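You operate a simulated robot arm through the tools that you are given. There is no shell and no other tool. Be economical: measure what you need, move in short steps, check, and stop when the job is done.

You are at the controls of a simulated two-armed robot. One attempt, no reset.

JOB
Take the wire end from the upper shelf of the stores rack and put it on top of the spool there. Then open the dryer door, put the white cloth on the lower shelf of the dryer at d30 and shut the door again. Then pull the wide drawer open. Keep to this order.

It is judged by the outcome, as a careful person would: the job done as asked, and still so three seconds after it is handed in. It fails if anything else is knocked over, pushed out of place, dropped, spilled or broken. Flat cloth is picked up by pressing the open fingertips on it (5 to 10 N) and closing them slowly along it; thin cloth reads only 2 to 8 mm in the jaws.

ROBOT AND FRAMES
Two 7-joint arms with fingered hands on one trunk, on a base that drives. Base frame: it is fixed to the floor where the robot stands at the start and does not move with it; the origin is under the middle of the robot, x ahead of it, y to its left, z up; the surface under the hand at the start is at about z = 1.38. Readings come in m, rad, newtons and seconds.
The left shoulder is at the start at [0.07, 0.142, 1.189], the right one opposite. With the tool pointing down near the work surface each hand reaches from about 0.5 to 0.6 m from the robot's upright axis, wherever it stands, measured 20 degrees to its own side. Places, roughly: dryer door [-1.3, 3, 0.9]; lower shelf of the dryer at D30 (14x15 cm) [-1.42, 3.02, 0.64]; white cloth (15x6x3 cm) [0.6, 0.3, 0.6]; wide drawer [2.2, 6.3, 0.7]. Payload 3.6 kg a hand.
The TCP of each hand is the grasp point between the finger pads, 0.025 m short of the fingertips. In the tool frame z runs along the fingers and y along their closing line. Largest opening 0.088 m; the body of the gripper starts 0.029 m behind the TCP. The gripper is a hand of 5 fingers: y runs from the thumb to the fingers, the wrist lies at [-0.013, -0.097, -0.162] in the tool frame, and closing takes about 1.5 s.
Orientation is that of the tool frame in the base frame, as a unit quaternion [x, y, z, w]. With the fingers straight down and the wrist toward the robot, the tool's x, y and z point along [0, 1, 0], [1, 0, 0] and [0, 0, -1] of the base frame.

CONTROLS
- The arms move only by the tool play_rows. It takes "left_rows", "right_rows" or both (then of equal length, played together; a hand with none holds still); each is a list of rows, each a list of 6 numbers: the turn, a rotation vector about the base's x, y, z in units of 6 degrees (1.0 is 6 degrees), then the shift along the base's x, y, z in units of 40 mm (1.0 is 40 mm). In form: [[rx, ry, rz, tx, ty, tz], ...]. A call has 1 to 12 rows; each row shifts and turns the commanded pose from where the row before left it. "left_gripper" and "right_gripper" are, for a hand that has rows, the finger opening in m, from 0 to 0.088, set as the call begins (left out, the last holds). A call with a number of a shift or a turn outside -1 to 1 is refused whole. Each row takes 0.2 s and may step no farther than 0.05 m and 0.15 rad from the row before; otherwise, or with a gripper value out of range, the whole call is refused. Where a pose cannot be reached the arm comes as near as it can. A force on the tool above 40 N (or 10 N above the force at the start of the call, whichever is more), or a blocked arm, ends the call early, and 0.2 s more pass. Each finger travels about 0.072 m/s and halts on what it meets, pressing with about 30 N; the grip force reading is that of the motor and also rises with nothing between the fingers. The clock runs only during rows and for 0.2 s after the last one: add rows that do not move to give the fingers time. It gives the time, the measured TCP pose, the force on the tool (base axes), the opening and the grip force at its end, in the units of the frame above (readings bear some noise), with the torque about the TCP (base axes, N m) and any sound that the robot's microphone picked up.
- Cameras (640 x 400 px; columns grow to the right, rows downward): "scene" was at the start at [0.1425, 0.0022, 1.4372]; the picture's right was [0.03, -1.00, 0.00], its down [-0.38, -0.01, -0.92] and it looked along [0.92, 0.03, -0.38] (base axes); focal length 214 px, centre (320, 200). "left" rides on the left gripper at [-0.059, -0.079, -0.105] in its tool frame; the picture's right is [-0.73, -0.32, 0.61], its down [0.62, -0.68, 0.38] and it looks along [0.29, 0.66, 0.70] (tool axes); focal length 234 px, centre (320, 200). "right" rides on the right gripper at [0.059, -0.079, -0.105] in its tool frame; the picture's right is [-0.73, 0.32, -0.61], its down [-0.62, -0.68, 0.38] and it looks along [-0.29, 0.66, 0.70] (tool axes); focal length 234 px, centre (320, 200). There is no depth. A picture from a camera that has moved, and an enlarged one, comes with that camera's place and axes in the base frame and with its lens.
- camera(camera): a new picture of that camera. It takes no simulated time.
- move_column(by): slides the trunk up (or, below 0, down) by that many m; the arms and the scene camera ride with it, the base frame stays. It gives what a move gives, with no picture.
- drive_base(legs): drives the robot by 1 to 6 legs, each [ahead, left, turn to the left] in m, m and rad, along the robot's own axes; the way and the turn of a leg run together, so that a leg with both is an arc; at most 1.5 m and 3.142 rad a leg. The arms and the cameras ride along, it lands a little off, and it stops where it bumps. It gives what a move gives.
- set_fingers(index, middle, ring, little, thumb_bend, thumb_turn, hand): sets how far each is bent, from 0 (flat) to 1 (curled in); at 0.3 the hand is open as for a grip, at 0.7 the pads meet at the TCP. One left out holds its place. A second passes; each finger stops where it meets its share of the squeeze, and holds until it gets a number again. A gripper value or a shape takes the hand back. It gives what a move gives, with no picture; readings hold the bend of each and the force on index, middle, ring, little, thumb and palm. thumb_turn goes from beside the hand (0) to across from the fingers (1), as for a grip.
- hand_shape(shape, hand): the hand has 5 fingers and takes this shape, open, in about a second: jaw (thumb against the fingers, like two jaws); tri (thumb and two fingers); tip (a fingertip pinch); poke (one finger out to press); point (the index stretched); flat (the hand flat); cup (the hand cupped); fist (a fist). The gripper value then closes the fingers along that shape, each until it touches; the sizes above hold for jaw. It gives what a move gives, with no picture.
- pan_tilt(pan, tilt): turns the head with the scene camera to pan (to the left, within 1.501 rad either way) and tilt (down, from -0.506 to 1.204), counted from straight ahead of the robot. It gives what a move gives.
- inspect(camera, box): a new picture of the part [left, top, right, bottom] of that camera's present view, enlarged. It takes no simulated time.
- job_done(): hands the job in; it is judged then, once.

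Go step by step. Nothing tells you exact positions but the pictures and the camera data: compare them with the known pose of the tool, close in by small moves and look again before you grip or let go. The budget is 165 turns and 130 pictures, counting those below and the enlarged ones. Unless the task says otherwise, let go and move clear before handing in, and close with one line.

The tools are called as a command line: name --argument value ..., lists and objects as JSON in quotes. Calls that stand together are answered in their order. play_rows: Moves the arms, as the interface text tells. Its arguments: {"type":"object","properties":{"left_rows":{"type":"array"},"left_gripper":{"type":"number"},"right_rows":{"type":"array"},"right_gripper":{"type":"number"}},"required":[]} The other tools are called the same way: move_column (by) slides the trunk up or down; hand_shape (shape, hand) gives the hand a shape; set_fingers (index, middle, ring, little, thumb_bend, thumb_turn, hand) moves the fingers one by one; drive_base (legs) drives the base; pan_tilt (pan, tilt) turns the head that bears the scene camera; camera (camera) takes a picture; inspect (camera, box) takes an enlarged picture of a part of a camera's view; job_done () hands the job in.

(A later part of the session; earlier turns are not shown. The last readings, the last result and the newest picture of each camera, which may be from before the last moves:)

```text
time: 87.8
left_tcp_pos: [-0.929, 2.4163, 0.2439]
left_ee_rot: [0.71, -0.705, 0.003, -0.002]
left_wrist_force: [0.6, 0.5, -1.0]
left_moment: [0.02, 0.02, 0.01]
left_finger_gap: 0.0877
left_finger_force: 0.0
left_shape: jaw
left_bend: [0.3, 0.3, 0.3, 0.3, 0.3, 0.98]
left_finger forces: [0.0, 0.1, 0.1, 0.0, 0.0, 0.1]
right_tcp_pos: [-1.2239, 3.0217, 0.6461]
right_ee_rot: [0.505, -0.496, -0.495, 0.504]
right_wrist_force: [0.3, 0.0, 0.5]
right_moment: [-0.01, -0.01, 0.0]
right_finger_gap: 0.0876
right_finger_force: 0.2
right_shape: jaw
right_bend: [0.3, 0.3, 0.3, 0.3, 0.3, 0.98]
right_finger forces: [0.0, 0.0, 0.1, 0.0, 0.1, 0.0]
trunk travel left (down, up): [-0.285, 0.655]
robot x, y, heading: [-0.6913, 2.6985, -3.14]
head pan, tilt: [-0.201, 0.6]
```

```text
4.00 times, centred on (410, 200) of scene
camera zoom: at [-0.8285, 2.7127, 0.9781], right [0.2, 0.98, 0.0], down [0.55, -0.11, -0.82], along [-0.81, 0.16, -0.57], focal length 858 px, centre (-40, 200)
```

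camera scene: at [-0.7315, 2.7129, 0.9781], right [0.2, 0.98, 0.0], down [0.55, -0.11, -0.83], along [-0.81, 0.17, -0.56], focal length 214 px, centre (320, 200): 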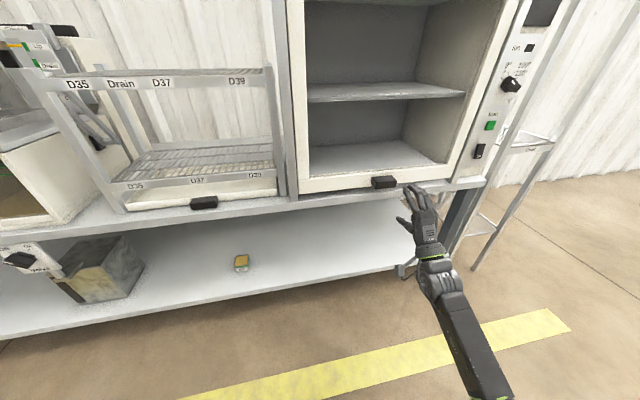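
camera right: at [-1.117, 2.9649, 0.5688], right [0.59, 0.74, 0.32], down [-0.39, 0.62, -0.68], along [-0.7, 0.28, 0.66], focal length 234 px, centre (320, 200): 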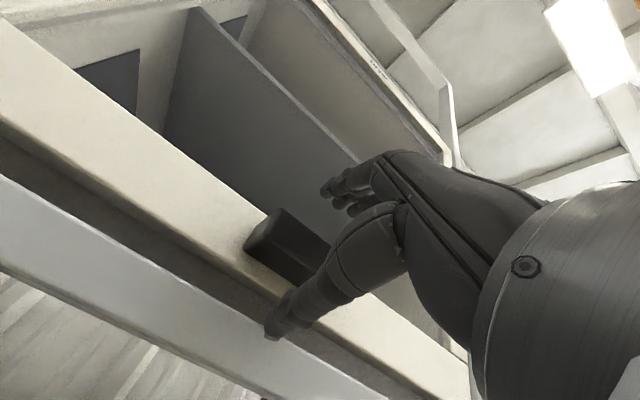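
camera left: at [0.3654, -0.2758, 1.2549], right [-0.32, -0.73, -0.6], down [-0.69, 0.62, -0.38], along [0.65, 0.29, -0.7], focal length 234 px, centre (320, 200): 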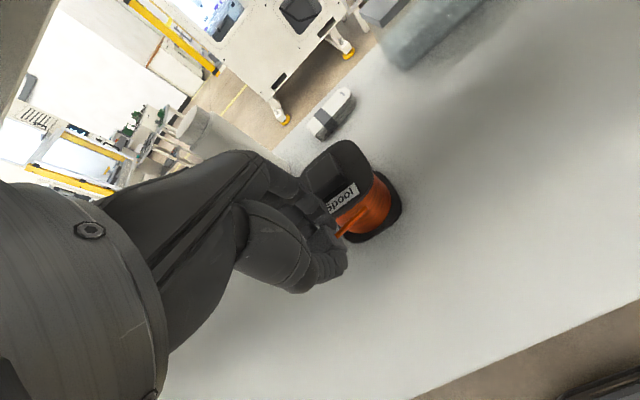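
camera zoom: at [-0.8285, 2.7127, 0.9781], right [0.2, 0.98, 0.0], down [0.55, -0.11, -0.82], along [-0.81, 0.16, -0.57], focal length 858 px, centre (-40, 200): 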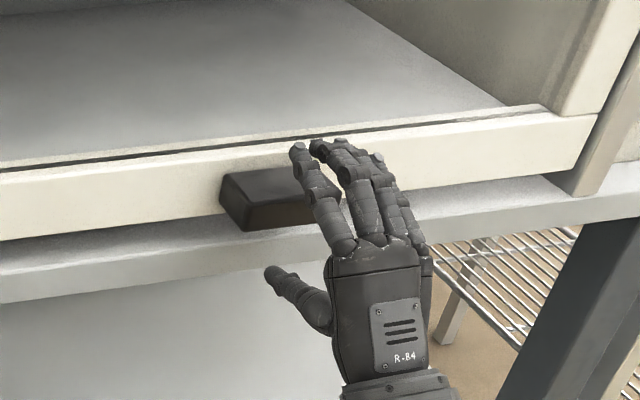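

The fingers sit slightly right of the pull's middle. I shift the hand 15 mm left and 14 mm forward with the arm.

play_rows --right_rows '[[0, 0, 0, 0, -0.2, 0], [0, 0, 0, -0.15, -0.18, 0], [0, 0, 0, -0.2, 0, 0], [0, 0, 0, 0, 0, 0]]'

inspect --camera "scene" --box '[330, 150, 490, 250]'

camera --camera "right"

```text
time: 88.8
left_tcp_pos: [-0.9292, 2.4153, 0.2444]
left_ee_rot: [0.709, -0.705, 0.003, -0.002]
left_wrist_force: [0.2, -0.2, 0.1]
left_moment: [0.01, 0.01, -0.02]
left_finger_gap: 0.0877
left_finger_force: 0.1
left_shape: jaw
left_bend: [0.3, 0.3, 0.3, 0.3, 0.3, 0.98]
left_finger forces: [0.0, 0.0, 0.0, 0.1, 0.0, 0.0]
right_tcp_pos: [-1.2368, 3.0193, 0.6474]
right_ee_rot: [0.506, -0.495, -0.494, 0.505]
right_wrist_force: [0.5, 0.3, 0.0]
right_moment: [-0.01, -0.03, 0.01]
right_finger_gap: 0.0878
right_finger_force: 0.0
right_shape: jaw
right_bend: [0.3, 0.3, 0.3, 0.3, 0.3, 0.98]
right_finger forces: [0.1, 0.0, 0.1, 0.1, 0.1, 0.0]
right hand out of reach, approached as far as the arm can: row 1, 2
trunk travel left (down, up): [-0.285, 0.655]
robot x, y, heading: [-0.6895, 2.6949, -3.138]
head pan, tilt: [-0.201, 0.6]
```

```text
4.00 times, centred on (410, 200) of scene
camera zoom: at [-0.8284, 2.7126, 0.9781], right [0.2, 0.98, 0.0], down [0.55, -0.11, -0.83], along [-0.81, 0.16, -0.56], focal length 858 px, centre (-40, 200)
```

zoom: 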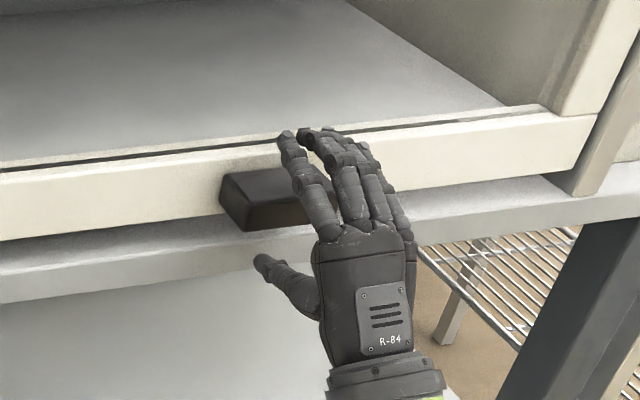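

```text
73 pictures are left
camera right: at [-1.1299, 2.9641, 0.57], right [0.59, 0.74, 0.32], down [-0.4, 0.61, -0.68], along [-0.7, 0.28, 0.65], focal length 234 px, centre (320, 200)
```

right: 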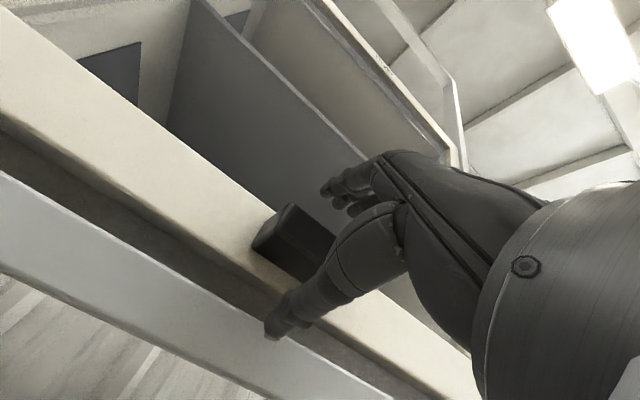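

I shift the base 15 mm left and then close the fingers on the pull.

drive_base --legs '[[0, 0.015, 0]]'

play_rows --right_rows '[[0, 0, 0, 0, 0, 0], [0, 0, 0, 0, 0, 0], [0, 0, 0, 0, 0, 0], [0, 0, 0, 0, 0, 0], [0, 0, 0, 0, 0, 0], [0, 0, 0, 0, 0, 0], [0, 0, 0, 0, 0, 0], [0, 0, 0, 0, 0, 0]]' --right_gripper 0.015

inspect --camera "scene" --box '[330, 150, 490, 250]'

camera --camera "right"

```text
time: 89.5
left_tcp_pos: [-0.9288, 2.401, 0.2445]
left_ee_rot: [0.709, -0.705, 0.003, -0.003]
left_wrist_force: [0.1, -0.2, -0.5]
left_moment: [0.01, 0.01, 0.01]
left_finger_gap: 0.0875
left_finger_force: 0.1
left_shape: jaw
left_bend: [0.3, 0.3, 0.3, 0.3, 0.3, 0.98]
left_finger forces: [0.1, 0.0, 0.0, 0.0, 0.0, 0.0]
right_tcp_pos: [-1.2365, 3.0042, 0.6477]
right_ee_rot: [0.506, -0.495, -0.493, 0.505]
right_wrist_force: [0.6, 0.3, 0.3]
right_moment: [0.0, 0.0, -0.03]
right_finger_gap: 0.0878
right_finger_force: 0.0
right_shape: jaw
right_bend: [0.3, 0.3, 0.3, 0.3, 0.3, 0.98]
right_finger forces: [0.0, 0.0, 0.0, 0.1, 0.0, 0.1]
trunk travel left (down, up): [-0.285, 0.655]
robot x, y, heading: [-0.6898, 2.6831, -3.142]
head pan, tilt: [-0.201, 0.6]
```

```text
time: 91.3
left_tcp_pos: [-0.9295, 2.4008, 0.2443]
left_ee_rot: [0.709, -0.705, 0.003, -0.002]
left_wrist_force: [-0.2, -0.3, -0.7]
left_moment: [-0.01, 0.0, -0.01]
left_finger_gap: 0.0877
left_finger_force: 0.1
left_shape: jaw
left_bend: [0.3, 0.3, 0.3, 0.3, 0.3, 0.98]
left_finger forces: [0.0, 0.0, 0.0, 0.1, 0.0, 0.0]
right_tcp_pos: [-1.2358, 3.0043, 0.6474]
right_ee_rot: [0.506, -0.495, -0.493, 0.506]
right_wrist_force: [-1.9, -0.2, 0.0]
right_moment: [0.12, 0.0, 0.0]
right_finger_gap: 0.0212
right_finger_force: 30.1
right_shape: jaw
right_bend: [0.73, 0.57, 0.55, 0.55, 0.74, 1.0]
right_finger forces: [14.0, 7.5, 3.5, 1.8, 26.7, 0.0]
trunk travel left (down, up): [-0.285, 0.655]
robot x, y, heading: [-0.6889, 2.6813, -3.14]
head pan, tilt: [-0.201, 0.6]
```

```text
4.00 times, centred on (410, 200) of scene
camera zoom: at [-0.8285, 2.6973, 0.9781], right [0.2, 0.98, 0.0], down [0.55, -0.11, -0.82], along [-0.81, 0.16, -0.57], focal length 858 px, centre (-40, 200)
```

zoom: 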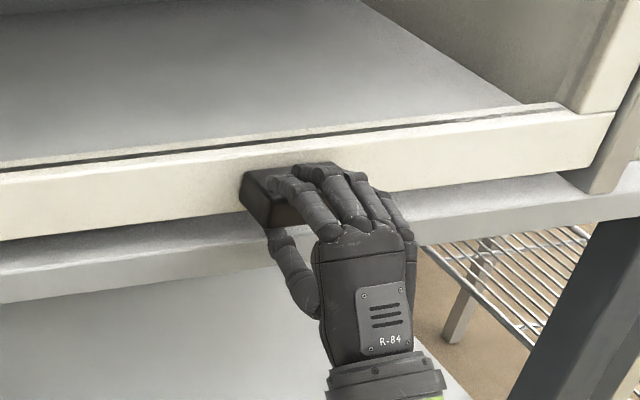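

```text
71 pictures are left
camera right: at [-1.1298, 2.9488, 0.57], right [0.59, 0.74, 0.32], down [-0.4, 0.61, -0.68], along [-0.7, 0.28, 0.65], focal length 234 px, centre (320, 200)
```

right: 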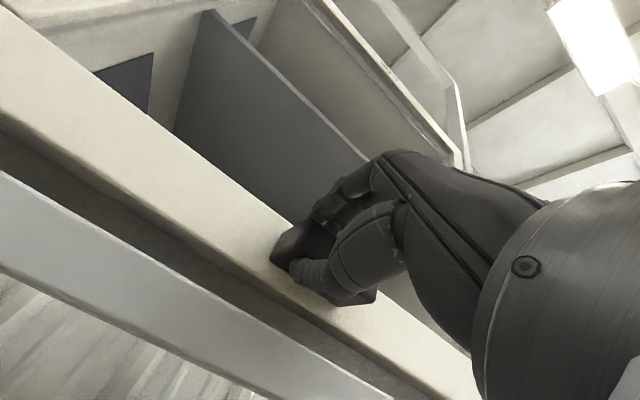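

The pull is well gripped (21 mm, all fingers loaded). I raise the trunk 5 cm as a trial.

move_column --by 0.05

camera --camera "scene"

```text
time: 92.3
left_tcp_pos: [-0.93, 2.4002, 0.2945]
left_ee_rot: [0.71, -0.704, 0.002, -0.003]
left_wrist_force: [-0.3, -0.6, 1.0]
left_moment: [-0.01, 0.01, -0.02]
left_finger_gap: 0.0877
left_finger_force: 0.0
left_shape: jaw
left_bend: [0.3, 0.3, 0.3, 0.3, 0.3, 0.98]
left_finger forces: [0.1, 0.0, 0.1, 0.0, 0.1, 0.0]
right_tcp_pos: [-1.2363, 3.0046, 0.6994]
right_ee_rot: [0.505, -0.496, -0.493, 0.506]
right_wrist_force: [-3.7, 0.2, 2.0]
right_moment: [0.16, 0.0, -0.01]
right_finger_gap: 0.0206
right_finger_force: 30.4
right_shape: jaw
right_bend: [0.73, 0.58, 0.56, 0.56, 0.74, 1.0]
right_finger forces: [15.8, 8.6, 4.2, 2.3, 28.6, 0.0]
trunk travel left (down, up): [-0.335, 0.605]
robot x, y, heading: [-0.6905, 2.6817, -3.137]
head pan, tilt: [-0.201, 0.6]
```

```text
70 pictures are left
camera scene: at [-0.8285, 2.6971, 1.0283], right [0.2, 0.98, 0.0], down [0.55, -0.11, -0.82], along [-0.81, 0.16, -0.57], focal length 214 px, centre (320, 200)
```

scene: 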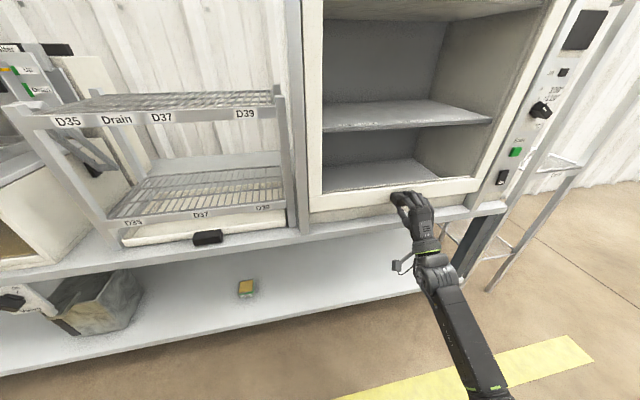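

The door slides up with almost no force. I raise it further.

move_column --by 0.38

pan_tilt --pan -0.3 --tilt 0.5

camera --camera "scene"

```text
time: 95.9
left_tcp_pos: [-0.93, 2.4014, 0.674]
left_ee_rot: [0.71, -0.704, 0.002, -0.003]
left_wrist_force: [-1.2, 0.6, 0.0]
left_moment: [-0.02, 0.0, -0.01]
left_finger_gap: 0.0877
left_finger_force: 0.0
left_shape: jaw
left_bend: [0.3, 0.3, 0.3, 0.3, 0.3, 0.98]
left_finger forces: [0.0, 0.0, 0.0, 0.0, 0.1, 0.0]
right_tcp_pos: [-1.2364, 3.0041, 1.078]
right_ee_rot: [0.506, -0.495, -0.493, 0.506]
right_wrist_force: [0.6, 0.6, -1.6]
right_moment: [0.14, -0.06, 0.0]
right_finger_gap: 0.0207
right_finger_force: 30.5
right_shape: jaw
right_bend: [0.73, 0.58, 0.56, 0.56, 0.74, 1.0]
right_finger forces: [14.7, 7.9, 4.0, 2.2, 30.3, 0.0]
trunk travel left (down, up): [-0.715, 0.225]
robot x, y, heading: [-0.6933, 2.68, -3.141]
head pan, tilt: [-0.201, 0.6]
```

```text
time: 96.6
left_tcp_pos: [-0.9288, 2.3998, 0.6744]
left_ee_rot: [0.71, -0.705, 0.003, -0.003]
left_wrist_force: [0.2, -0.1, -0.4]
left_moment: [0.0, 0.01, 0.03]
left_finger_gap: 0.0877
left_finger_force: 0.2
left_shape: jaw
left_bend: [0.3, 0.3, 0.3, 0.3, 0.3, 0.98]
left_finger forces: [0.0, 0.0, 0.0, 0.0, 0.0, 0.0]
right_tcp_pos: [-1.2367, 3.005, 1.0782]
right_ee_rot: [0.506, -0.495, -0.493, 0.506]
right_wrist_force: [-1.1, 0.8, -0.7]
right_moment: [0.16, -0.06, -0.03]
right_finger_gap: 0.0209
right_finger_force: 30.2
right_shape: jaw
right_bend: [0.73, 0.58, 0.56, 0.56, 0.74, 1.0]
right_finger forces: [15.1, 8.3, 4.2, 2.4, 29.6, 0.1]
trunk travel left (down, up): [-0.715, 0.225]
robot x, y, heading: [-0.6926, 2.6777, -3.141]
head pan, tilt: [-0.3, 0.499]
```

```text
69 pictures are left
camera scene: at [-0.8289, 2.7065, 1.4172], right [0.29, 0.96, 0.0], down [0.46, -0.14, -0.88], along [-0.84, 0.26, -0.48], focal length 214 px, centre (320, 200)
```

scene: 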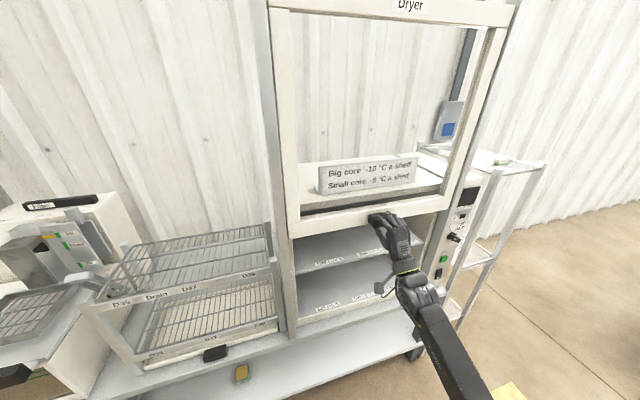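

The door is up 0.43 m and stays light. I raise it 3 cm more to be sure it's fully open, then release gently.

move_column --by 0.03

play_rows --right_rows '[[0, 0, 0, 0, 0, 0], [0, 0, 0, 0, 0, 0], [0, 0, 0, 0, 0, 0], [0, 0, 0, 0, 0, 0], [0, 0, 0, 0, 0, 0], [0, 0, 0, 0, 0, 0], [0, 0, 0, 0, 0, 0]]' --right_gripper 0.07

camera --camera "scene"

```text
time: 97.3
left_tcp_pos: [-0.9305, 2.402, 0.7055]
left_ee_rot: [0.709, -0.705, 0.004, -0.002]
left_wrist_force: [0.5, 0.4, 0.3]
left_moment: [-0.01, 0.0, 0.0]
left_finger_gap: 0.0878
left_finger_force: 0.0
left_shape: jaw
left_bend: [0.3, 0.3, 0.3, 0.3, 0.3, 0.98]
left_finger forces: [0.0, 0.0, 0.0, 0.1, 0.0, 0.0]
right_tcp_pos: [-1.2374, 3.0055, 1.0977]
right_ee_rot: [0.51, -0.503, -0.487, 0.5]
right_wrist_force: [10.4, -0.7, -26.0]
right_moment: [-0.04, -0.77, 0.01]
right_finger_gap: 0.0246
right_finger_force: 30.2
right_shape: jaw
right_bend: [0.75, 0.74, 0.71, 0.71, 0.72, 1.0]
right_finger forces: [7.6, 1.5, 0.3, 0.0, 35.7, 0.1]
trunk travel left (down, up): [-0.745, 0.195]
robot x, y, heading: [-0.6918, 2.6805, 3.141]
head pan, tilt: [-0.3, 0.499]
stopped: the force on the tool passed its limit at 41 N (the readings are from after the stop); the commanded pose is now the measured one
```

```text
time: 98.9
left_tcp_pos: [-0.93, 2.3998, 0.7032]
left_ee_rot: [0.709, -0.705, 0.002, -0.003]
left_wrist_force: [0.3, -0.4, 0.2]
left_moment: [0.01, 0.02, -0.01]
left_finger_gap: 0.0878
left_finger_force: 0.1
left_shape: jaw
left_bend: [0.3, 0.3, 0.3, 0.3, 0.3, 0.98]
left_finger forces: [0.1, 0.0, 0.1, 0.0, 0.1, 0.0]
right_tcp_pos: [-1.2375, 3.0029, 1.1027]
right_ee_rot: [0.509, -0.499, -0.49, 0.503]
right_wrist_force: [0.3, -0.4, 0.6]
right_moment: [0.01, 0.02, 0.01]
right_finger_gap: 0.0698
right_finger_force: 0.0
right_shape: jaw
right_bend: [0.27, 0.34, 0.32, 0.33, 0.5, 0.99]
right_finger forces: [0.1, 0.0, 0.0, 0.0, 0.1, 0.0]
trunk travel left (down, up): [-0.745, 0.195]
robot x, y, heading: [-0.69, 2.6834, -3.137]
head pan, tilt: [-0.3, 0.499]
```

```text
68 pictures are left
camera scene: at [-0.8285, 2.7065, 1.4468], right [0.3, 0.96, 0.0], down [0.46, -0.14, -0.88], along [-0.84, 0.26, -0.48], focal length 214 px, centre (320, 200)
```

scene: 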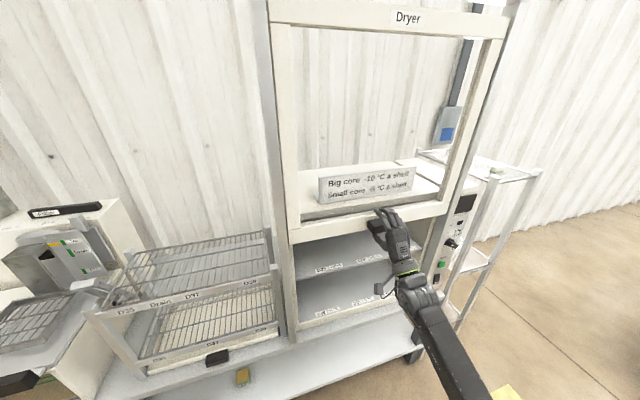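

The door has reached its stop and stays open by itself. I back the base away and fold the right arm back to the hanging pose.

drive_base --legs '[[-0.3, 0, 0]]'

play_rows --right_rows '[[0, -1, 0, 0.6, 0, -0.7], [0, -1, 0, 0.6, 0, -0.7], [0, -1, 0, 0.6, 0, -0.7], [0, -1, 0, 0.6, 0, -0.7], [0, -1, 0, 0.6, 0, -0.7], [0, -1, 0, 0.6, 0, -0.7], [0, -1, 0, 0.6, 0, -0.7], [0, -1, 0, 0.6, 0, -0.7], [0, -1, 0, 0.6, 0, -0.7], [0, -1, 0, 0.6, 0, -0.7], [0, -1, 0, 0.6, 0, -0.7], [0, -1, 0, 0.6, 0, -0.7]]' --right_gripper 0.088

play_rows --right_rows '[[0, -1, 0, 0.6, 0, -0.7], [0, -1, 0, 0.6, 0, -0.7], [0, -1, 0, 0.6, 0, -0.7], [0, 0, 0, 0, 0, 0]]'

camera --camera "scene"

```text
time: 101.0
left_tcp_pos: [-0.6247, 2.4005, 0.7033]
left_ee_rot: [0.71, -0.705, 0.002, -0.002]
left_wrist_force: [-1.2, -0.5, -0.3]
left_moment: [0.0, 0.0, 0.01]
left_finger_gap: 0.0877
left_finger_force: 0.0
left_shape: jaw
left_bend: [0.3, 0.3, 0.3, 0.3, 0.3, 0.98]
left_finger forces: [0.0, 0.0, 0.1, 0.0, 0.1, 0.1]
right_tcp_pos: [-0.9305, 3.0041, 1.1026]
right_ee_rot: [0.508, -0.5, -0.49, 0.502]
right_wrist_force: [1.0, 1.4, 0.0]
right_moment: [0.01, 0.0, 0.0]
right_finger_gap: 0.0698
right_finger_force: 0.0
right_shape: jaw
right_bend: [0.27, 0.34, 0.32, 0.33, 0.5, 0.99]
right_finger forces: [0.0, 0.0, 0.1, 0.0, 0.0, 0.1]
trunk travel left (down, up): [-0.745, 0.195]
robot x, y, heading: [-0.3873, 2.6803, 3.139]
head pan, tilt: [-0.3, 0.499]
```

```text
time: 103.6
left_tcp_pos: [-0.624, 2.4014, 0.7036]
left_ee_rot: [0.709, -0.706, 0.002, -0.003]
left_wrist_force: [0.5, 0.5, -0.4]
left_moment: [0.02, -0.02, -0.04]
left_finger_gap: 0.0877
left_finger_force: 0.0
left_shape: jaw
left_bend: [0.3, 0.3, 0.3, 0.3, 0.3, 0.98]
left_finger forces: [0.0, 0.1, 0.0, 0.1, 0.0, 0.1]
right_tcp_pos: [-0.6431, 3.0064, 0.7687]
right_ee_rot: [-0.699, 0.7, 0.098, -0.113]
right_wrist_force: [0.1, 0.3, 0.2]
right_moment: [0.03, -0.01, 0.01]
right_finger_gap: 0.0877
right_finger_force: 0.0
right_shape: jaw
right_bend: [0.3, 0.3, 0.3, 0.3, 0.3, 0.98]
right_finger forces: [0.1, 0.0, 0.0, 0.0, 0.0, 0.0]
trunk travel left (down, up): [-0.745, 0.195]
robot x, y, heading: [-0.3857, 2.6778, 3.139]
head pan, tilt: [-0.3, 0.499]
```

```text
time: 104.6
left_tcp_pos: [-0.6243, 2.4, 0.7043]
left_ee_rot: [0.709, -0.705, 0.002, -0.003]
left_wrist_force: [-0.2, 0.8, -0.2]
left_moment: [-0.02, -0.04, 0.03]
left_finger_gap: 0.0877
left_finger_force: 0.1
left_shape: jaw
left_bend: [0.3, 0.3, 0.3, 0.3, 0.3, 0.98]
left_finger forces: [0.0, 0.1, 0.0, 0.1, 0.0, 0.0]
right_tcp_pos: [-0.5687, 3.0048, 0.6838]
right_ee_rot: [-0.706, 0.709, -0.013, -0.002]
right_wrist_force: [-0.3, 0.5, 0.0]
right_moment: [-0.03, -0.03, 0.01]
right_finger_gap: 0.0877
right_finger_force: 0.1
right_shape: jaw
right_bend: [0.3, 0.3, 0.3, 0.3, 0.3, 0.98]
right_finger forces: [0.0, 0.0, 0.1, 0.0, 0.0, 0.0]
trunk travel left (down, up): [-0.745, 0.195]
robot x, y, heading: [-0.3844, 2.6829, 3.136]
head pan, tilt: [-0.3, 0.499]
```

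```text
67 pictures are left
camera scene: at [-0.5229, 2.7065, 1.4468], right [0.3, 0.95, 0.0], down [0.46, -0.14, -0.88], along [-0.84, 0.26, -0.48], focal length 214 px, centre (320, 200)
```

scene: 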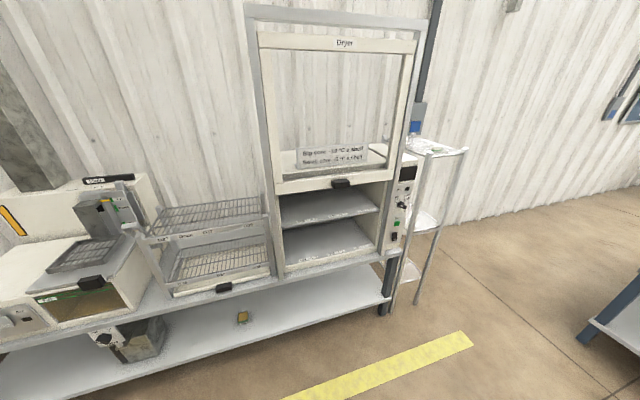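

The door stays up by itself. I drive back down the aisle to the rack for the cloth, lowering the trunk for the 0.6 m shelf once I'm there.

drive_base --legs '[[0.22, 0, 0], [0, 0, 1.575], [1.5, 0, 0], [1.05, 0, 0], [0, 0, 1.575]]'

pan_tilt --pan 0.2 --tilt 0.5

camera --camera "scene"

```text
time: 126.0
left_tcp_pos: [-0.3747, 0.4125, 0.704]
left_ee_rot: [0.701, 0.713, -0.003, -0.003]
left_wrist_force: [-0.7, 0.2, -0.4]
left_moment: [-0.04, -0.01, 0.01]
left_finger_gap: 0.0876
left_finger_force: 0.0
left_shape: jaw
left_bend: [0.3, 0.3, 0.3, 0.3, 0.3, 0.98]
left_finger forces: [0.0, 0.0, 0.1, 0.1, 0.0, 0.0]
right_tcp_pos: [-0.4209, -0.1923, 0.683]
right_ee_rot: [0.703, 0.711, 0.003, -0.012]
right_wrist_force: [0.3, -0.2, 0.2]
right_moment: [0.01, 0.02, -0.02]
right_finger_gap: 0.0879
right_finger_force: 0.0
right_shape: jaw
right_bend: [0.3, 0.3, 0.3, 0.3, 0.3, 0.98]
right_finger forces: [0.0, 0.0, 0.1, 0.0, 0.0, 0.0]
trunk travel left (down, up): [-0.745, 0.195]
robot x, y, heading: [-0.6111, 0.1311, 0.015]
head pan, tilt: [-0.3, 0.499]
```

```text
time: 126.9
left_tcp_pos: [-0.3742, 0.4129, 0.7042]
left_ee_rot: [0.702, 0.713, -0.002, -0.002]
left_wrist_force: [0.4, 0.0, -0.7]
left_moment: [0.0, 0.02, 0.02]
left_finger_gap: 0.0878
left_finger_force: 0.1
left_shape: jaw
left_bend: [0.3, 0.3, 0.3, 0.3, 0.3, 0.98]
left_finger forces: [0.1, 0.0, 0.0, 0.0, 0.1, 0.1]
right_tcp_pos: [-0.4224, -0.1917, 0.6839]
right_ee_rot: [0.703, 0.711, 0.003, -0.012]
right_wrist_force: [0.3, -1.0, -0.3]
right_moment: [0.01, 0.0, 0.01]
right_finger_gap: 0.0875
right_finger_force: 0.1
right_shape: jaw
right_bend: [0.3, 0.3, 0.3, 0.3, 0.3, 0.98]
right_finger forces: [0.1, 0.1, 0.0, 0.0, 0.0, 0.0]
trunk travel left (down, up): [-0.745, 0.195]
robot x, y, heading: [-0.6119, 0.1338, 0.015]
head pan, tilt: [0.201, 0.499]
```

```text
66 pictures are left
camera scene: at [-0.4714, 0.149, 1.4468], right [0.21, -0.98, 0.0], down [-0.47, -0.1, -0.88], along [0.86, 0.19, -0.48], focal length 214 px, centre (320, 200)
```

scene: 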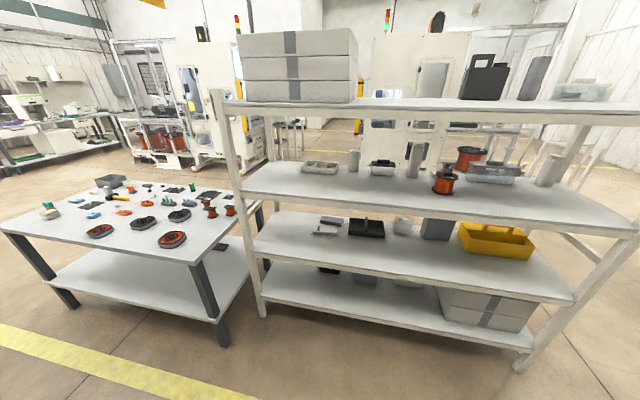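

I see the 0.6 m shelf with something whitish at its left part. I zoom in on the shelf and the spool.

inspect --camera "scene" --box '[290, 160, 482, 280]'

```text
3.33 times, centred on (386, 220) of scene
camera zoom: at [-0.4714, 0.149, 1.4468], right [0.21, -0.98, 0.0], down [-0.47, -0.1, -0.88], along [0.86, 0.19, -0.48], focal length 715 px, centre (100, 133)
```

zoom: 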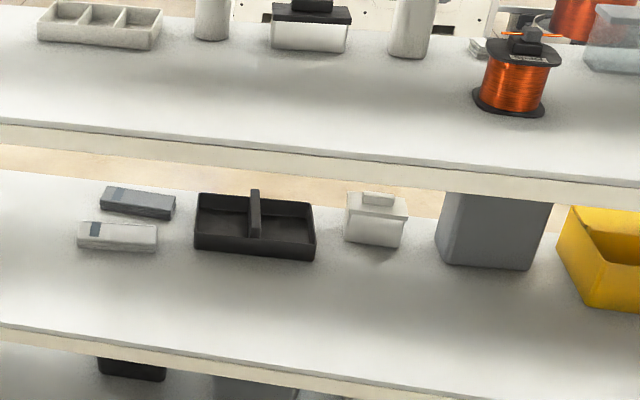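

The white cloth lies at about [0.62, 0.35, 0.61], long side along y, with a grey one close behind it. I raise the left hand to its working pose and lower the trunk.

play_rows --left_rows '[[0, 0, 0, 0.5, 0, 1], [0, 0, 0, 0.5, 0, 1], [0, 0, 0, 0.5, 0, 1], [0, 0, 0, 0.5, 0, 1], [0, 0, 0, 0.6, 0, 1], [0, 0, 0, 0.6, 0, 1], [0, 0, 0, 0.6, 0, 1], [0, 0, 0, 0.6, 0, 1], [0, 0, 0, 0.6, 0, 1], [0, 0, 0, 0.6, 0, 1], [0, 0, 0, 0.6, 0, 1], [0, 0, 0, 0.6, 0, 0.6]]'

move_column --by -0.4

pan_tilt --pan 0.2 --tilt 0.45

drive_base --legs '[[0.4, 0, -0.015]]'

camera --camera "scene"

camera --camera "left"

```text
time: 129.5
left_tcp_pos: [-0.0975, 0.4134, 1.1642]
left_ee_rot: [0.7, 0.714, -0.004, -0.004]
left_wrist_force: [1.2, 0.1, 0.0]
left_moment: [0.06, 0.01, -0.01]
left_finger_gap: 0.088
left_finger_force: 0.2
left_shape: jaw
left_bend: [0.3, 0.3, 0.3, 0.3, 0.3, 0.98]
left_finger forces: [0.1, 0.0, 0.0, 0.0, 0.1, 0.0]
left hand out of reach, approached as far as the arm can: row 6
right_tcp_pos: [-0.4205, -0.1922, 0.6839]
right_ee_rot: [0.704, 0.71, 0.002, -0.013]
right_wrist_force: [-0.1, -0.2, 0.3]
right_moment: [-0.05, -0.04, 0.01]
right_finger_gap: 0.0876
right_finger_force: 0.1
right_shape: jaw
right_bend: [0.3, 0.3, 0.3, 0.3, 0.3, 0.98]
right_finger forces: [0.1, 0.1, 0.0, 0.0, 0.1, 0.0]
trunk travel left (down, up): [-0.745, 0.195]
robot x, y, heading: [-0.6087, 0.1334, 0.011]
head pan, tilt: [0.201, 0.499]
```

```text
time: 133.4
left_tcp_pos: [-0.0989, 0.4128, 0.7652]
left_ee_rot: [0.701, 0.714, -0.002, -0.003]
left_wrist_force: [0.6, 0.2, -0.4]
left_moment: [-0.03, 0.02, -0.03]
left_finger_gap: 0.0878
left_finger_force: 0.0
left_shape: jaw
left_bend: [0.3, 0.3, 0.3, 0.3, 0.3, 0.98]
left_finger forces: [0.0, 0.0, 0.0, 0.0, 0.0, 0.1]
right_tcp_pos: [-0.4211, -0.1916, 0.2826]
right_ee_rot: [0.704, 0.711, 0.002, -0.012]
right_wrist_force: [-0.2, -0.3, -0.1]
right_moment: [-0.01, 0.02, 0.0]
right_finger_gap: 0.0875
right_finger_force: 0.0
right_shape: jaw
right_bend: [0.3, 0.3, 0.3, 0.3, 0.3, 0.98]
right_finger forces: [0.0, 0.1, 0.1, 0.0, 0.0, 0.0]
trunk travel left (down, up): [-0.345, 0.595]
robot x, y, heading: [-0.6085, 0.1308, 0.012]
head pan, tilt: [0.201, 0.499]
```

```text
time: 134.0
left_tcp_pos: [-0.1006, 0.4124, 0.7658]
left_ee_rot: [0.701, 0.713, -0.003, -0.002]
left_wrist_force: [1.7, 0.2, -0.3]
left_moment: [0.02, 0.01, -0.02]
left_finger_gap: 0.0878
left_finger_force: 0.1
left_shape: jaw
left_bend: [0.3, 0.3, 0.3, 0.3, 0.3, 0.98]
left_finger forces: [0.0, 0.0, 0.0, 0.0, 0.0, 0.0]
right_tcp_pos: [-0.42, -0.1921, 0.2829]
right_ee_rot: [0.703, 0.711, 0.002, -0.012]
right_wrist_force: [0.7, 0.2, 0.2]
right_moment: [0.01, 0.0, -0.02]
right_finger_gap: 0.0878
right_finger_force: 0.1
right_shape: jaw
right_bend: [0.3, 0.3, 0.3, 0.3, 0.3, 0.98]
right_finger forces: [0.1, 0.0, 0.0, 0.1, 0.0, 0.0]
trunk travel left (down, up): [-0.345, 0.595]
robot x, y, heading: [-0.6067, 0.1296, 0.011]
head pan, tilt: [0.201, 0.45]
```

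```text
time: 136.5
left_tcp_pos: [0.3038, 0.4079, 0.7653]
left_ee_rot: [0.705, 0.709, -0.003, -0.003]
left_wrist_force: [0.3, 0.0, 0.9]
left_moment: [0.0, 0.02, -0.01]
left_finger_gap: 0.088
left_finger_force: 0.1
left_shape: jaw
left_bend: [0.3, 0.3, 0.3, 0.3, 0.3, 0.98]
left_finger forces: [0.0, 0.0, 0.0, 0.1, 0.0, 0.1]
right_tcp_pos: [-0.0276, -0.1911, 0.2824]
right_ee_rot: [0.709, 0.705, 0.002, -0.012]
right_wrist_force: [0.4, 0.0, -0.6]
right_moment: [0.01, 0.0, -0.01]
right_finger_gap: 0.0876
right_finger_force: 0.1
right_shape: jaw
right_bend: [0.3, 0.3, 0.3, 0.3, 0.3, 0.98]
right_finger forces: [0.0, 0.0, 0.0, 0.1, 0.0, 0.1]
trunk travel left (down, up): [-0.345, 0.595]
robot x, y, heading: [-0.2139, 0.1344, -0.006]
head pan, tilt: [0.201, 0.45]
```

```text
64 pictures are left
camera scene: at [-0.0719, 0.1495, 1.0512], right [0.2, -0.98, 0.0], down [-0.43, -0.09, -0.9], along [0.88, 0.18, -0.44], focal length 214 px, centre (320, 200)
```

scene: 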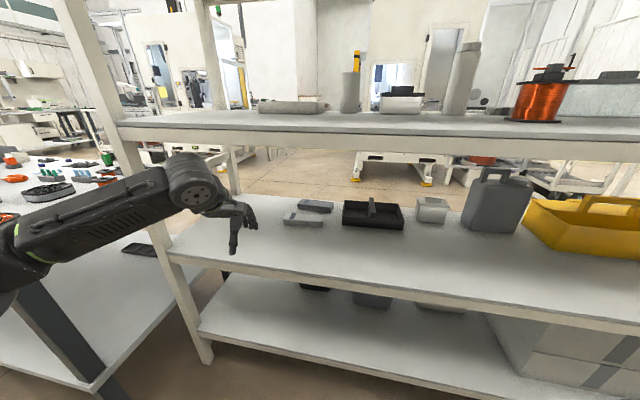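

```text
63 pictures are left
camera left: at [0.2255, 0.3485, 0.8716], right [-0.32, -0.73, -0.6], down [-0.69, 0.62, -0.38], along [0.65, 0.29, -0.7], focal length 234 px, centre (320, 200)
```

left: 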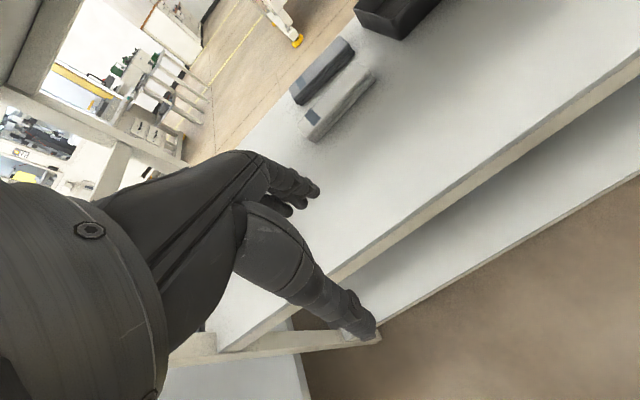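

The left elbow must not meet the rack's left post (y≈0.73). So I keep the base back and extend the arm further instead, going in by steps.

drive_base --legs '[[0.12, -0.03, 0]]'

play_rows --left_rows '[[0, 0, 0, 0.7, -0.2, 0], [0, 0, 0, 0.7, -0.2, 0], [0, 0, 0, 0.7, -0.2, 0], [0, 0, 0, 0.7, -0.1, 0], [0, 0, 0, 0.7, -0.1, 0], [0, 0, 0, 0, 0, 0]]'

camera --camera "scene"

camera --camera "left"

```text
time: 137.7
left_tcp_pos: [0.4247, 0.3764, 0.7639]
left_ee_rot: [0.706, 0.708, -0.004, -0.003]
left_wrist_force: [-0.6, 0.2, 0.5]
left_moment: [0.01, 0.03, 0.01]
left_finger_gap: 0.0876
left_finger_force: 0.0
left_shape: jaw
left_bend: [0.3, 0.3, 0.3, 0.3, 0.3, 0.98]
left_finger forces: [0.1, 0.0, 0.0, 0.0, 0.0, 0.0]
right_tcp_pos: [0.0922, -0.2236, 0.2834]
right_ee_rot: [0.71, 0.704, 0.002, -0.014]
right_wrist_force: [-0.4, 0.5, 0.5]
right_moment: [0.0, 0.01, -0.04]
right_finger_gap: 0.0878
right_finger_force: 0.1
right_shape: jaw
right_bend: [0.3, 0.3, 0.3, 0.3, 0.3, 0.98]
right_finger forces: [0.0, 0.0, 0.0, 0.1, 0.0, 0.0]
trunk travel left (down, up): [-0.345, 0.595]
robot x, y, heading: [-0.0906, 0.0999, -0.002]
head pan, tilt: [0.201, 0.45]
```

```text
time: 139.1
left_tcp_pos: [0.5623, 0.3446, 0.7662]
left_ee_rot: [0.706, 0.708, -0.003, -0.003]
left_wrist_force: [-0.2, 0.3, -0.4]
left_moment: [0.0, 0.0, 0.0]
left_finger_gap: 0.0878
left_finger_force: 0.1
left_shape: jaw
left_bend: [0.3, 0.3, 0.3, 0.3, 0.3, 0.98]
left_finger forces: [0.1, 0.0, 0.0, 0.0, 0.0, 0.0]
right_tcp_pos: [0.0915, -0.223, 0.2835]
right_ee_rot: [0.71, 0.704, 0.002, -0.013]
right_wrist_force: [-0.5, 0.2, 1.2]
right_moment: [-0.04, 0.01, -0.02]
right_finger_gap: 0.0877
right_finger_force: 0.1
right_shape: jaw
right_bend: [0.3, 0.3, 0.3, 0.3, 0.3, 0.98]
right_finger forces: [0.0, 0.1, 0.0, 0.0, 0.1, 0.1]
trunk travel left (down, up): [-0.345, 0.595]
robot x, y, heading: [-0.0907, 0.1028, -0.005]
head pan, tilt: [0.201, 0.45]
```

```text
62 pictures are left
camera scene: at [0.0483, 0.1186, 1.0513], right [0.2, -0.98, 0.0], down [-0.43, -0.08, -0.9], along [0.88, 0.18, -0.44], focal length 214 px, centre (320, 200)
```

scene: 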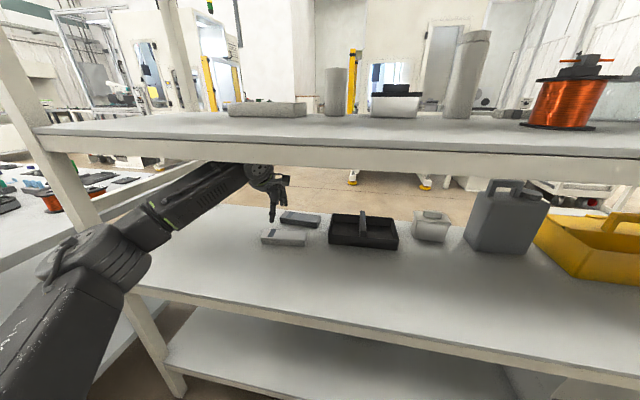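

```text
61 pictures are left
camera left: at [0.4861, 0.2855, 0.8723], right [-0.33, -0.73, -0.6], down [-0.69, 0.62, -0.38], along [0.65, 0.29, -0.7], focal length 234 px, centre (320, 200)
```

left: 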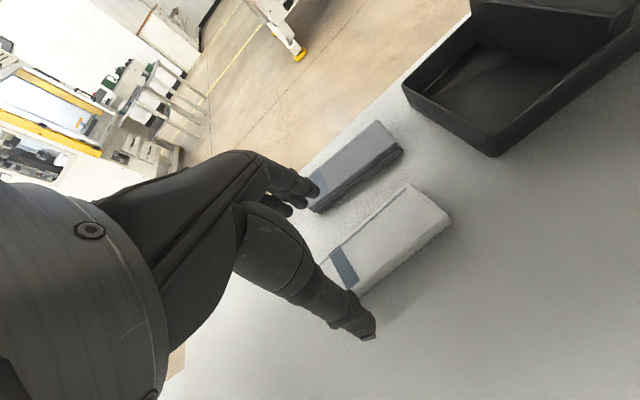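

With the arm extended the elbow stays clear. The cloth's centre is about [0.60, 0.347], turned ~6° from the y axis. I align above it with that yaw, come part-way down and check.

play_rows --left_rows '[[0, 0, 0.5, 0.45, 0, 0], [0, 0, 0.5, 0.5, 0.05, 0], [0, 0, 0, 0, 0, -0.5], [0, 0, 0, 0, 0, -0.6], [0, 0, 0, 0, 0, -0.6], [0, 0, 0, 0, 0, 0]]'

camera --camera "left"

inspect --camera "scene" --box '[200, 170, 360, 270]'

```text
time: 140.5
left_tcp_pos: [0.602, 0.3463, 0.6988]
left_ee_rot: [0.668, 0.744, -0.003, -0.002]
left_wrist_force: [-0.2, 1.2, -0.7]
left_moment: [0.01, -0.05, 0.01]
left_finger_gap: 0.0876
left_finger_force: 0.1
left_shape: jaw
left_bend: [0.3, 0.3, 0.3, 0.3, 0.3, 0.98]
left_finger forces: [0.0, 0.0, 0.0, 0.0, 0.1, 0.1]
right_tcp_pos: [0.0916, -0.2243, 0.2836]
right_ee_rot: [0.709, 0.705, 0.002, -0.013]
right_wrist_force: [-0.7, 0.7, -0.2]
right_moment: [-0.01, 0.01, 0.01]
right_finger_gap: 0.0876
right_finger_force: 0.1
right_shape: jaw
right_bend: [0.3, 0.3, 0.3, 0.3, 0.3, 0.98]
right_finger forces: [0.0, 0.0, 0.0, 0.0, 0.1, 0.1]
trunk travel left (down, up): [-0.345, 0.595]
robot x, y, heading: [-0.0913, 0.1042, -0.008]
head pan, tilt: [0.201, 0.45]
```

```text
60 pictures are left
camera left: at [0.5315, 0.2792, 0.8038], right [-0.25, -0.76, -0.6], down [-0.75, 0.55, -0.38], along [0.62, 0.36, -0.7], focal length 234 px, centre (320, 200)
```

left: 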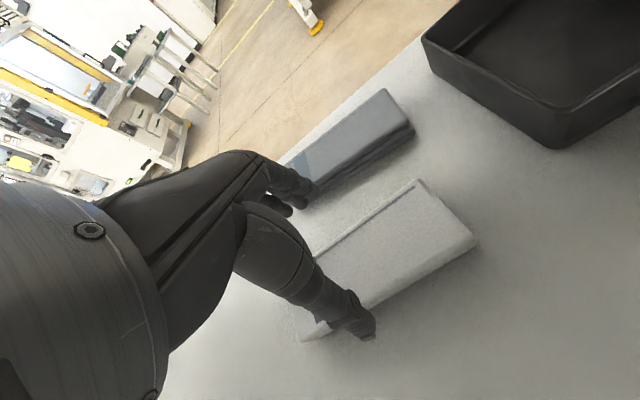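

```text
4.00 times, centred on (280, 220) of scene
camera zoom: at [0.0483, 0.1186, 1.0513], right [0.19, -0.98, 0.0], down [-0.43, -0.08, -0.9], along [0.88, 0.18, -0.44], focal length 858 px, centre (480, 120)
```

zoom: 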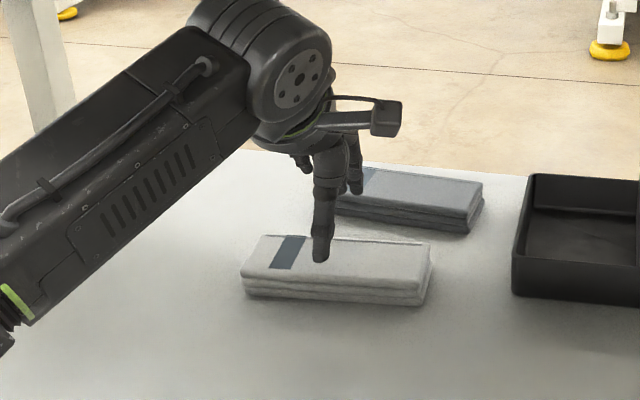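

Alignment is good, with clearance on both sides. I go down so the fingertips are just above the shelf and close slowly.

play_rows --left_rows '[[0, 0, 0, 0.03, 0.05, -0.5], [0, 0, 0, 0, 0, -0.5], [0, 0, 0, 0, 0, -0.4], [0, 0, 0, 0, 0, -0.25], [0, 0, 0, 0, 0, 0]]'

inspect --camera "scene" --box '[200, 170, 360, 270]'

```text
time: 141.7
left_tcp_pos: [0.6029, 0.3468, 0.642]
left_ee_rot: [0.669, 0.743, 0.004, 0.007]
left_wrist_force: [-3.7, 0.0, 23.9]
left_moment: [0.28, -0.87, 0.01]
left_finger_gap: 0.086
left_finger_force: 0.2
left_shape: jaw
left_bend: [0.3, 0.3, 0.3, 0.3, 0.28, 0.98]
left_finger forces: [0.7, 20.4, 0.0, 0.0, 3.4, 0.1]
right_tcp_pos: [0.0918, -0.2257, 0.2842]
right_ee_rot: [0.71, 0.704, 0.005, -0.012]
right_wrist_force: [0.2, 0.2, 0.0]
right_moment: [-0.04, -0.03, 0.0]
right_finger_gap: 0.0876
right_finger_force: 0.1
right_shape: jaw
right_bend: [0.3, 0.3, 0.3, 0.3, 0.3, 0.98]
right_finger forces: [0.0, 0.0, 0.0, 0.0, 0.1, 0.0]
trunk travel left (down, up): [-0.345, 0.595]
robot x, y, heading: [-0.0887, 0.0988, -0.002]
head pan, tilt: [0.201, 0.45]
stopped in row 5 (left hand): the force on the tool passed its limit at 42 N (the readings are from after the stop); the commanded pose is now the measured one
```

```text
4.00 times, centred on (280, 220) of scene
camera zoom: at [0.0442, 0.1175, 1.052], right [0.2, -0.98, 0.0], down [-0.42, -0.08, -0.9], along [0.88, 0.18, -0.43], focal length 858 px, centre (480, 120)
```

zoom: 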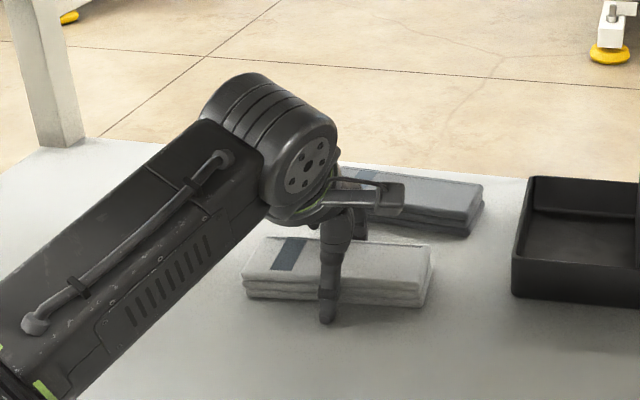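

The fingertips met the shelf, which is a bit higher than thought (~0.615). I rise 5 mm and close.

play_rows --left_rows '[[0, 0, 0, 0, 0, 0.12], [0, 0, 0, 0, 0, 0]]'

play_rows --left_rows '[[0, 0, 0, 0, 0, 0], [0, 0, 0, 0, 0, 0], [0, 0, 0, 0, 0, 0], [0, 0, 0, 0, 0, 0], [0, 0, 0, 0, 0, 0], [0, 0, 0, 0, 0, 0]]' --left_gripper 0.04

camera --camera "left"

inspect --camera "scene" --box '[200, 170, 360, 270]'

```text
time: 142.3
left_tcp_pos: [0.6018, 0.3479, 0.6442]
left_ee_rot: [0.669, 0.743, 0.002, 0.004]
left_wrist_force: [-1.7, -1.7, 15.9]
left_moment: [0.23, -0.72, 0.04]
left_finger_gap: 0.0867
left_finger_force: 0.0
left_shape: jaw
left_bend: [0.3, 0.3, 0.3, 0.3, 0.29, 0.97]
left_finger forces: [0.3, 15.0, 0.1, 0.0, 0.7, 0.0]
right_tcp_pos: [0.0916, -0.2236, 0.2843]
right_ee_rot: [0.709, 0.705, 0.004, -0.012]
right_wrist_force: [0.2, 0.2, -0.3]
right_moment: [0.02, -0.01, -0.01]
right_finger_gap: 0.0876
right_finger_force: 0.0
right_shape: jaw
right_bend: [0.3, 0.3, 0.3, 0.3, 0.3, 0.98]
right_finger forces: [0.0, 0.0, 0.0, 0.1, 0.0, 0.0]
trunk travel left (down, up): [-0.345, 0.595]
robot x, y, heading: [-0.0935, 0.1035, -0.006]
head pan, tilt: [0.201, 0.45]
```

```text
time: 143.7
left_tcp_pos: [0.6014, 0.3461, 0.6459]
left_ee_rot: [0.668, 0.744, 0.002, 0.004]
left_wrist_force: [-0.7, 1.2, 31.8]
left_moment: [-0.13, 0.76, -0.11]
left_finger_gap: 0.0547
left_finger_force: 30.2
left_shape: jaw
left_bend: [0.74, 0.42, 0.39, 0.43, 0.59, 1.0]
left_finger forces: [19.1, 6.9, 3.6, 2.0, 48.3, 0.1]
right_tcp_pos: [0.0906, -0.224, 0.2837]
right_ee_rot: [0.71, 0.704, 0.005, -0.012]
right_wrist_force: [-0.3, -0.2, 0.3]
right_moment: [0.0, 0.01, 0.02]
right_finger_gap: 0.0875
right_finger_force: 0.0
right_shape: jaw
right_bend: [0.3, 0.3, 0.3, 0.3, 0.3, 0.98]
right_finger forces: [0.1, 0.1, 0.0, 0.0, 0.0, 0.1]
trunk travel left (down, up): [-0.345, 0.595]
robot x, y, heading: [-0.0923, 0.1009, -0.003]
head pan, tilt: [0.201, 0.45]
```

```text
57 pictures are left
camera left: at [0.5288, 0.2795, 0.7505], right [-0.24, -0.76, -0.61], down [-0.74, 0.55, -0.39], along [0.63, 0.36, -0.69], focal length 234 px, centre (320, 200)
```

left: 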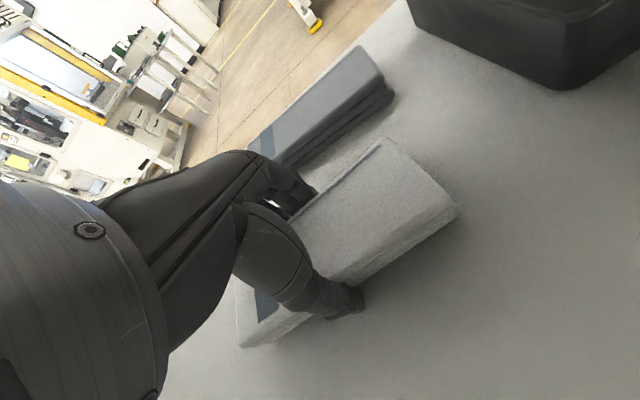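

```text
4.00 times, centred on (280, 220) of scene
camera zoom: at [0.0436, 0.1171, 1.0521], right [0.2, -0.98, 0.0], down [-0.42, -0.08, -0.9], along [0.89, 0.18, -0.43], focal length 858 px, centre (480, 120)
```

zoom: 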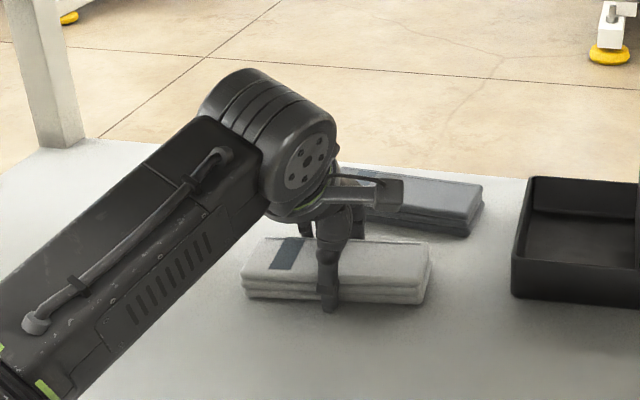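

The cloth is gripped at 55 mm. I lift 7 cm and check it comes along.

play_rows --left_rows '[[0, 0, 0, 0, 0, 0.3], [0, 0, 0, 0, 0, 0.5], [0, 0, 0, 0, 0, 0.5], [0, 0, 0, 0, 0, 0.5], [0, 0, 0, 0, 0, 0]]'

camera --camera "scene"

camera --camera "left"

```text
time: 144.9
left_tcp_pos: [0.603, 0.348, 0.7132]
left_ee_rot: [0.668, 0.744, 0.0, 0.003]
left_wrist_force: [0.0, 0.5, -0.5]
left_moment: [0.0, 0.0, -0.01]
left_finger_gap: 0.0539
left_finger_force: 29.6
left_shape: jaw
left_bend: [0.74, 0.42, 0.4, 0.42, 0.61, 0.98]
left_finger forces: [16.0, 7.1, 3.4, 1.9, 28.5, 0.1]
right_tcp_pos: [0.0909, -0.223, 0.2842]
right_ee_rot: [0.709, 0.705, 0.002, -0.013]
right_wrist_force: [-0.2, -0.7, -0.4]
right_moment: [-0.02, -0.04, -0.01]
right_finger_gap: 0.0878
right_finger_force: 0.2
right_shape: jaw
right_bend: [0.3, 0.3, 0.3, 0.3, 0.3, 0.98]
right_finger forces: [0.0, 0.1, 0.1, 0.1, 0.0, 0.0]
trunk travel left (down, up): [-0.345, 0.595]
robot x, y, heading: [-0.088, 0.098, -0.002]
head pan, tilt: [0.201, 0.45]
```

```text
55 pictures are left
camera scene: at [0.0484, 0.1187, 1.0512], right [0.2, -0.98, 0.0], down [-0.43, -0.08, -0.9], along [0.88, 0.18, -0.44], focal length 214 px, centre (320, 200)
```

scene: 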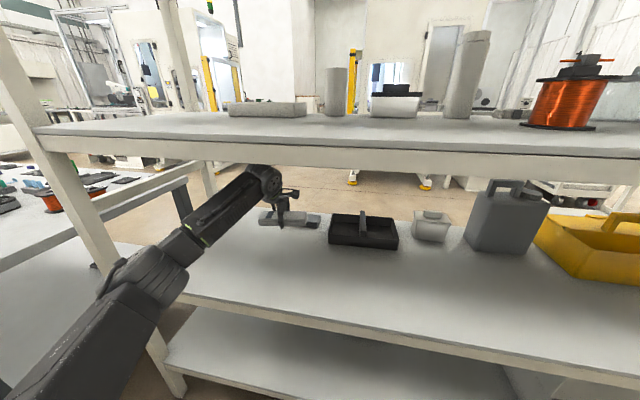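

```text
54 pictures are left
camera left: at [0.5316, 0.2807, 0.819], right [-0.24, -0.76, -0.61], down [-0.74, 0.55, -0.39], along [0.62, 0.36, -0.7], focal length 234 px, centre (320, 200)
```

left: 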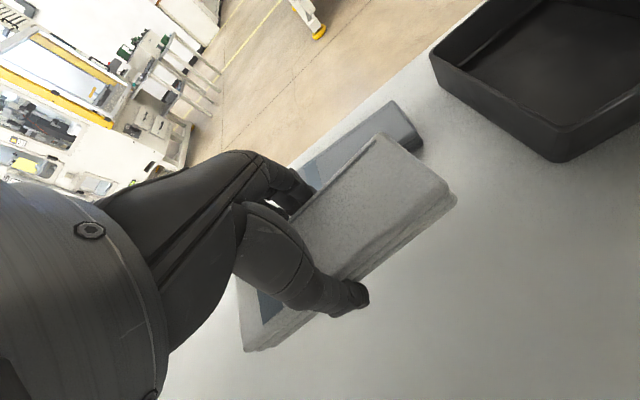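

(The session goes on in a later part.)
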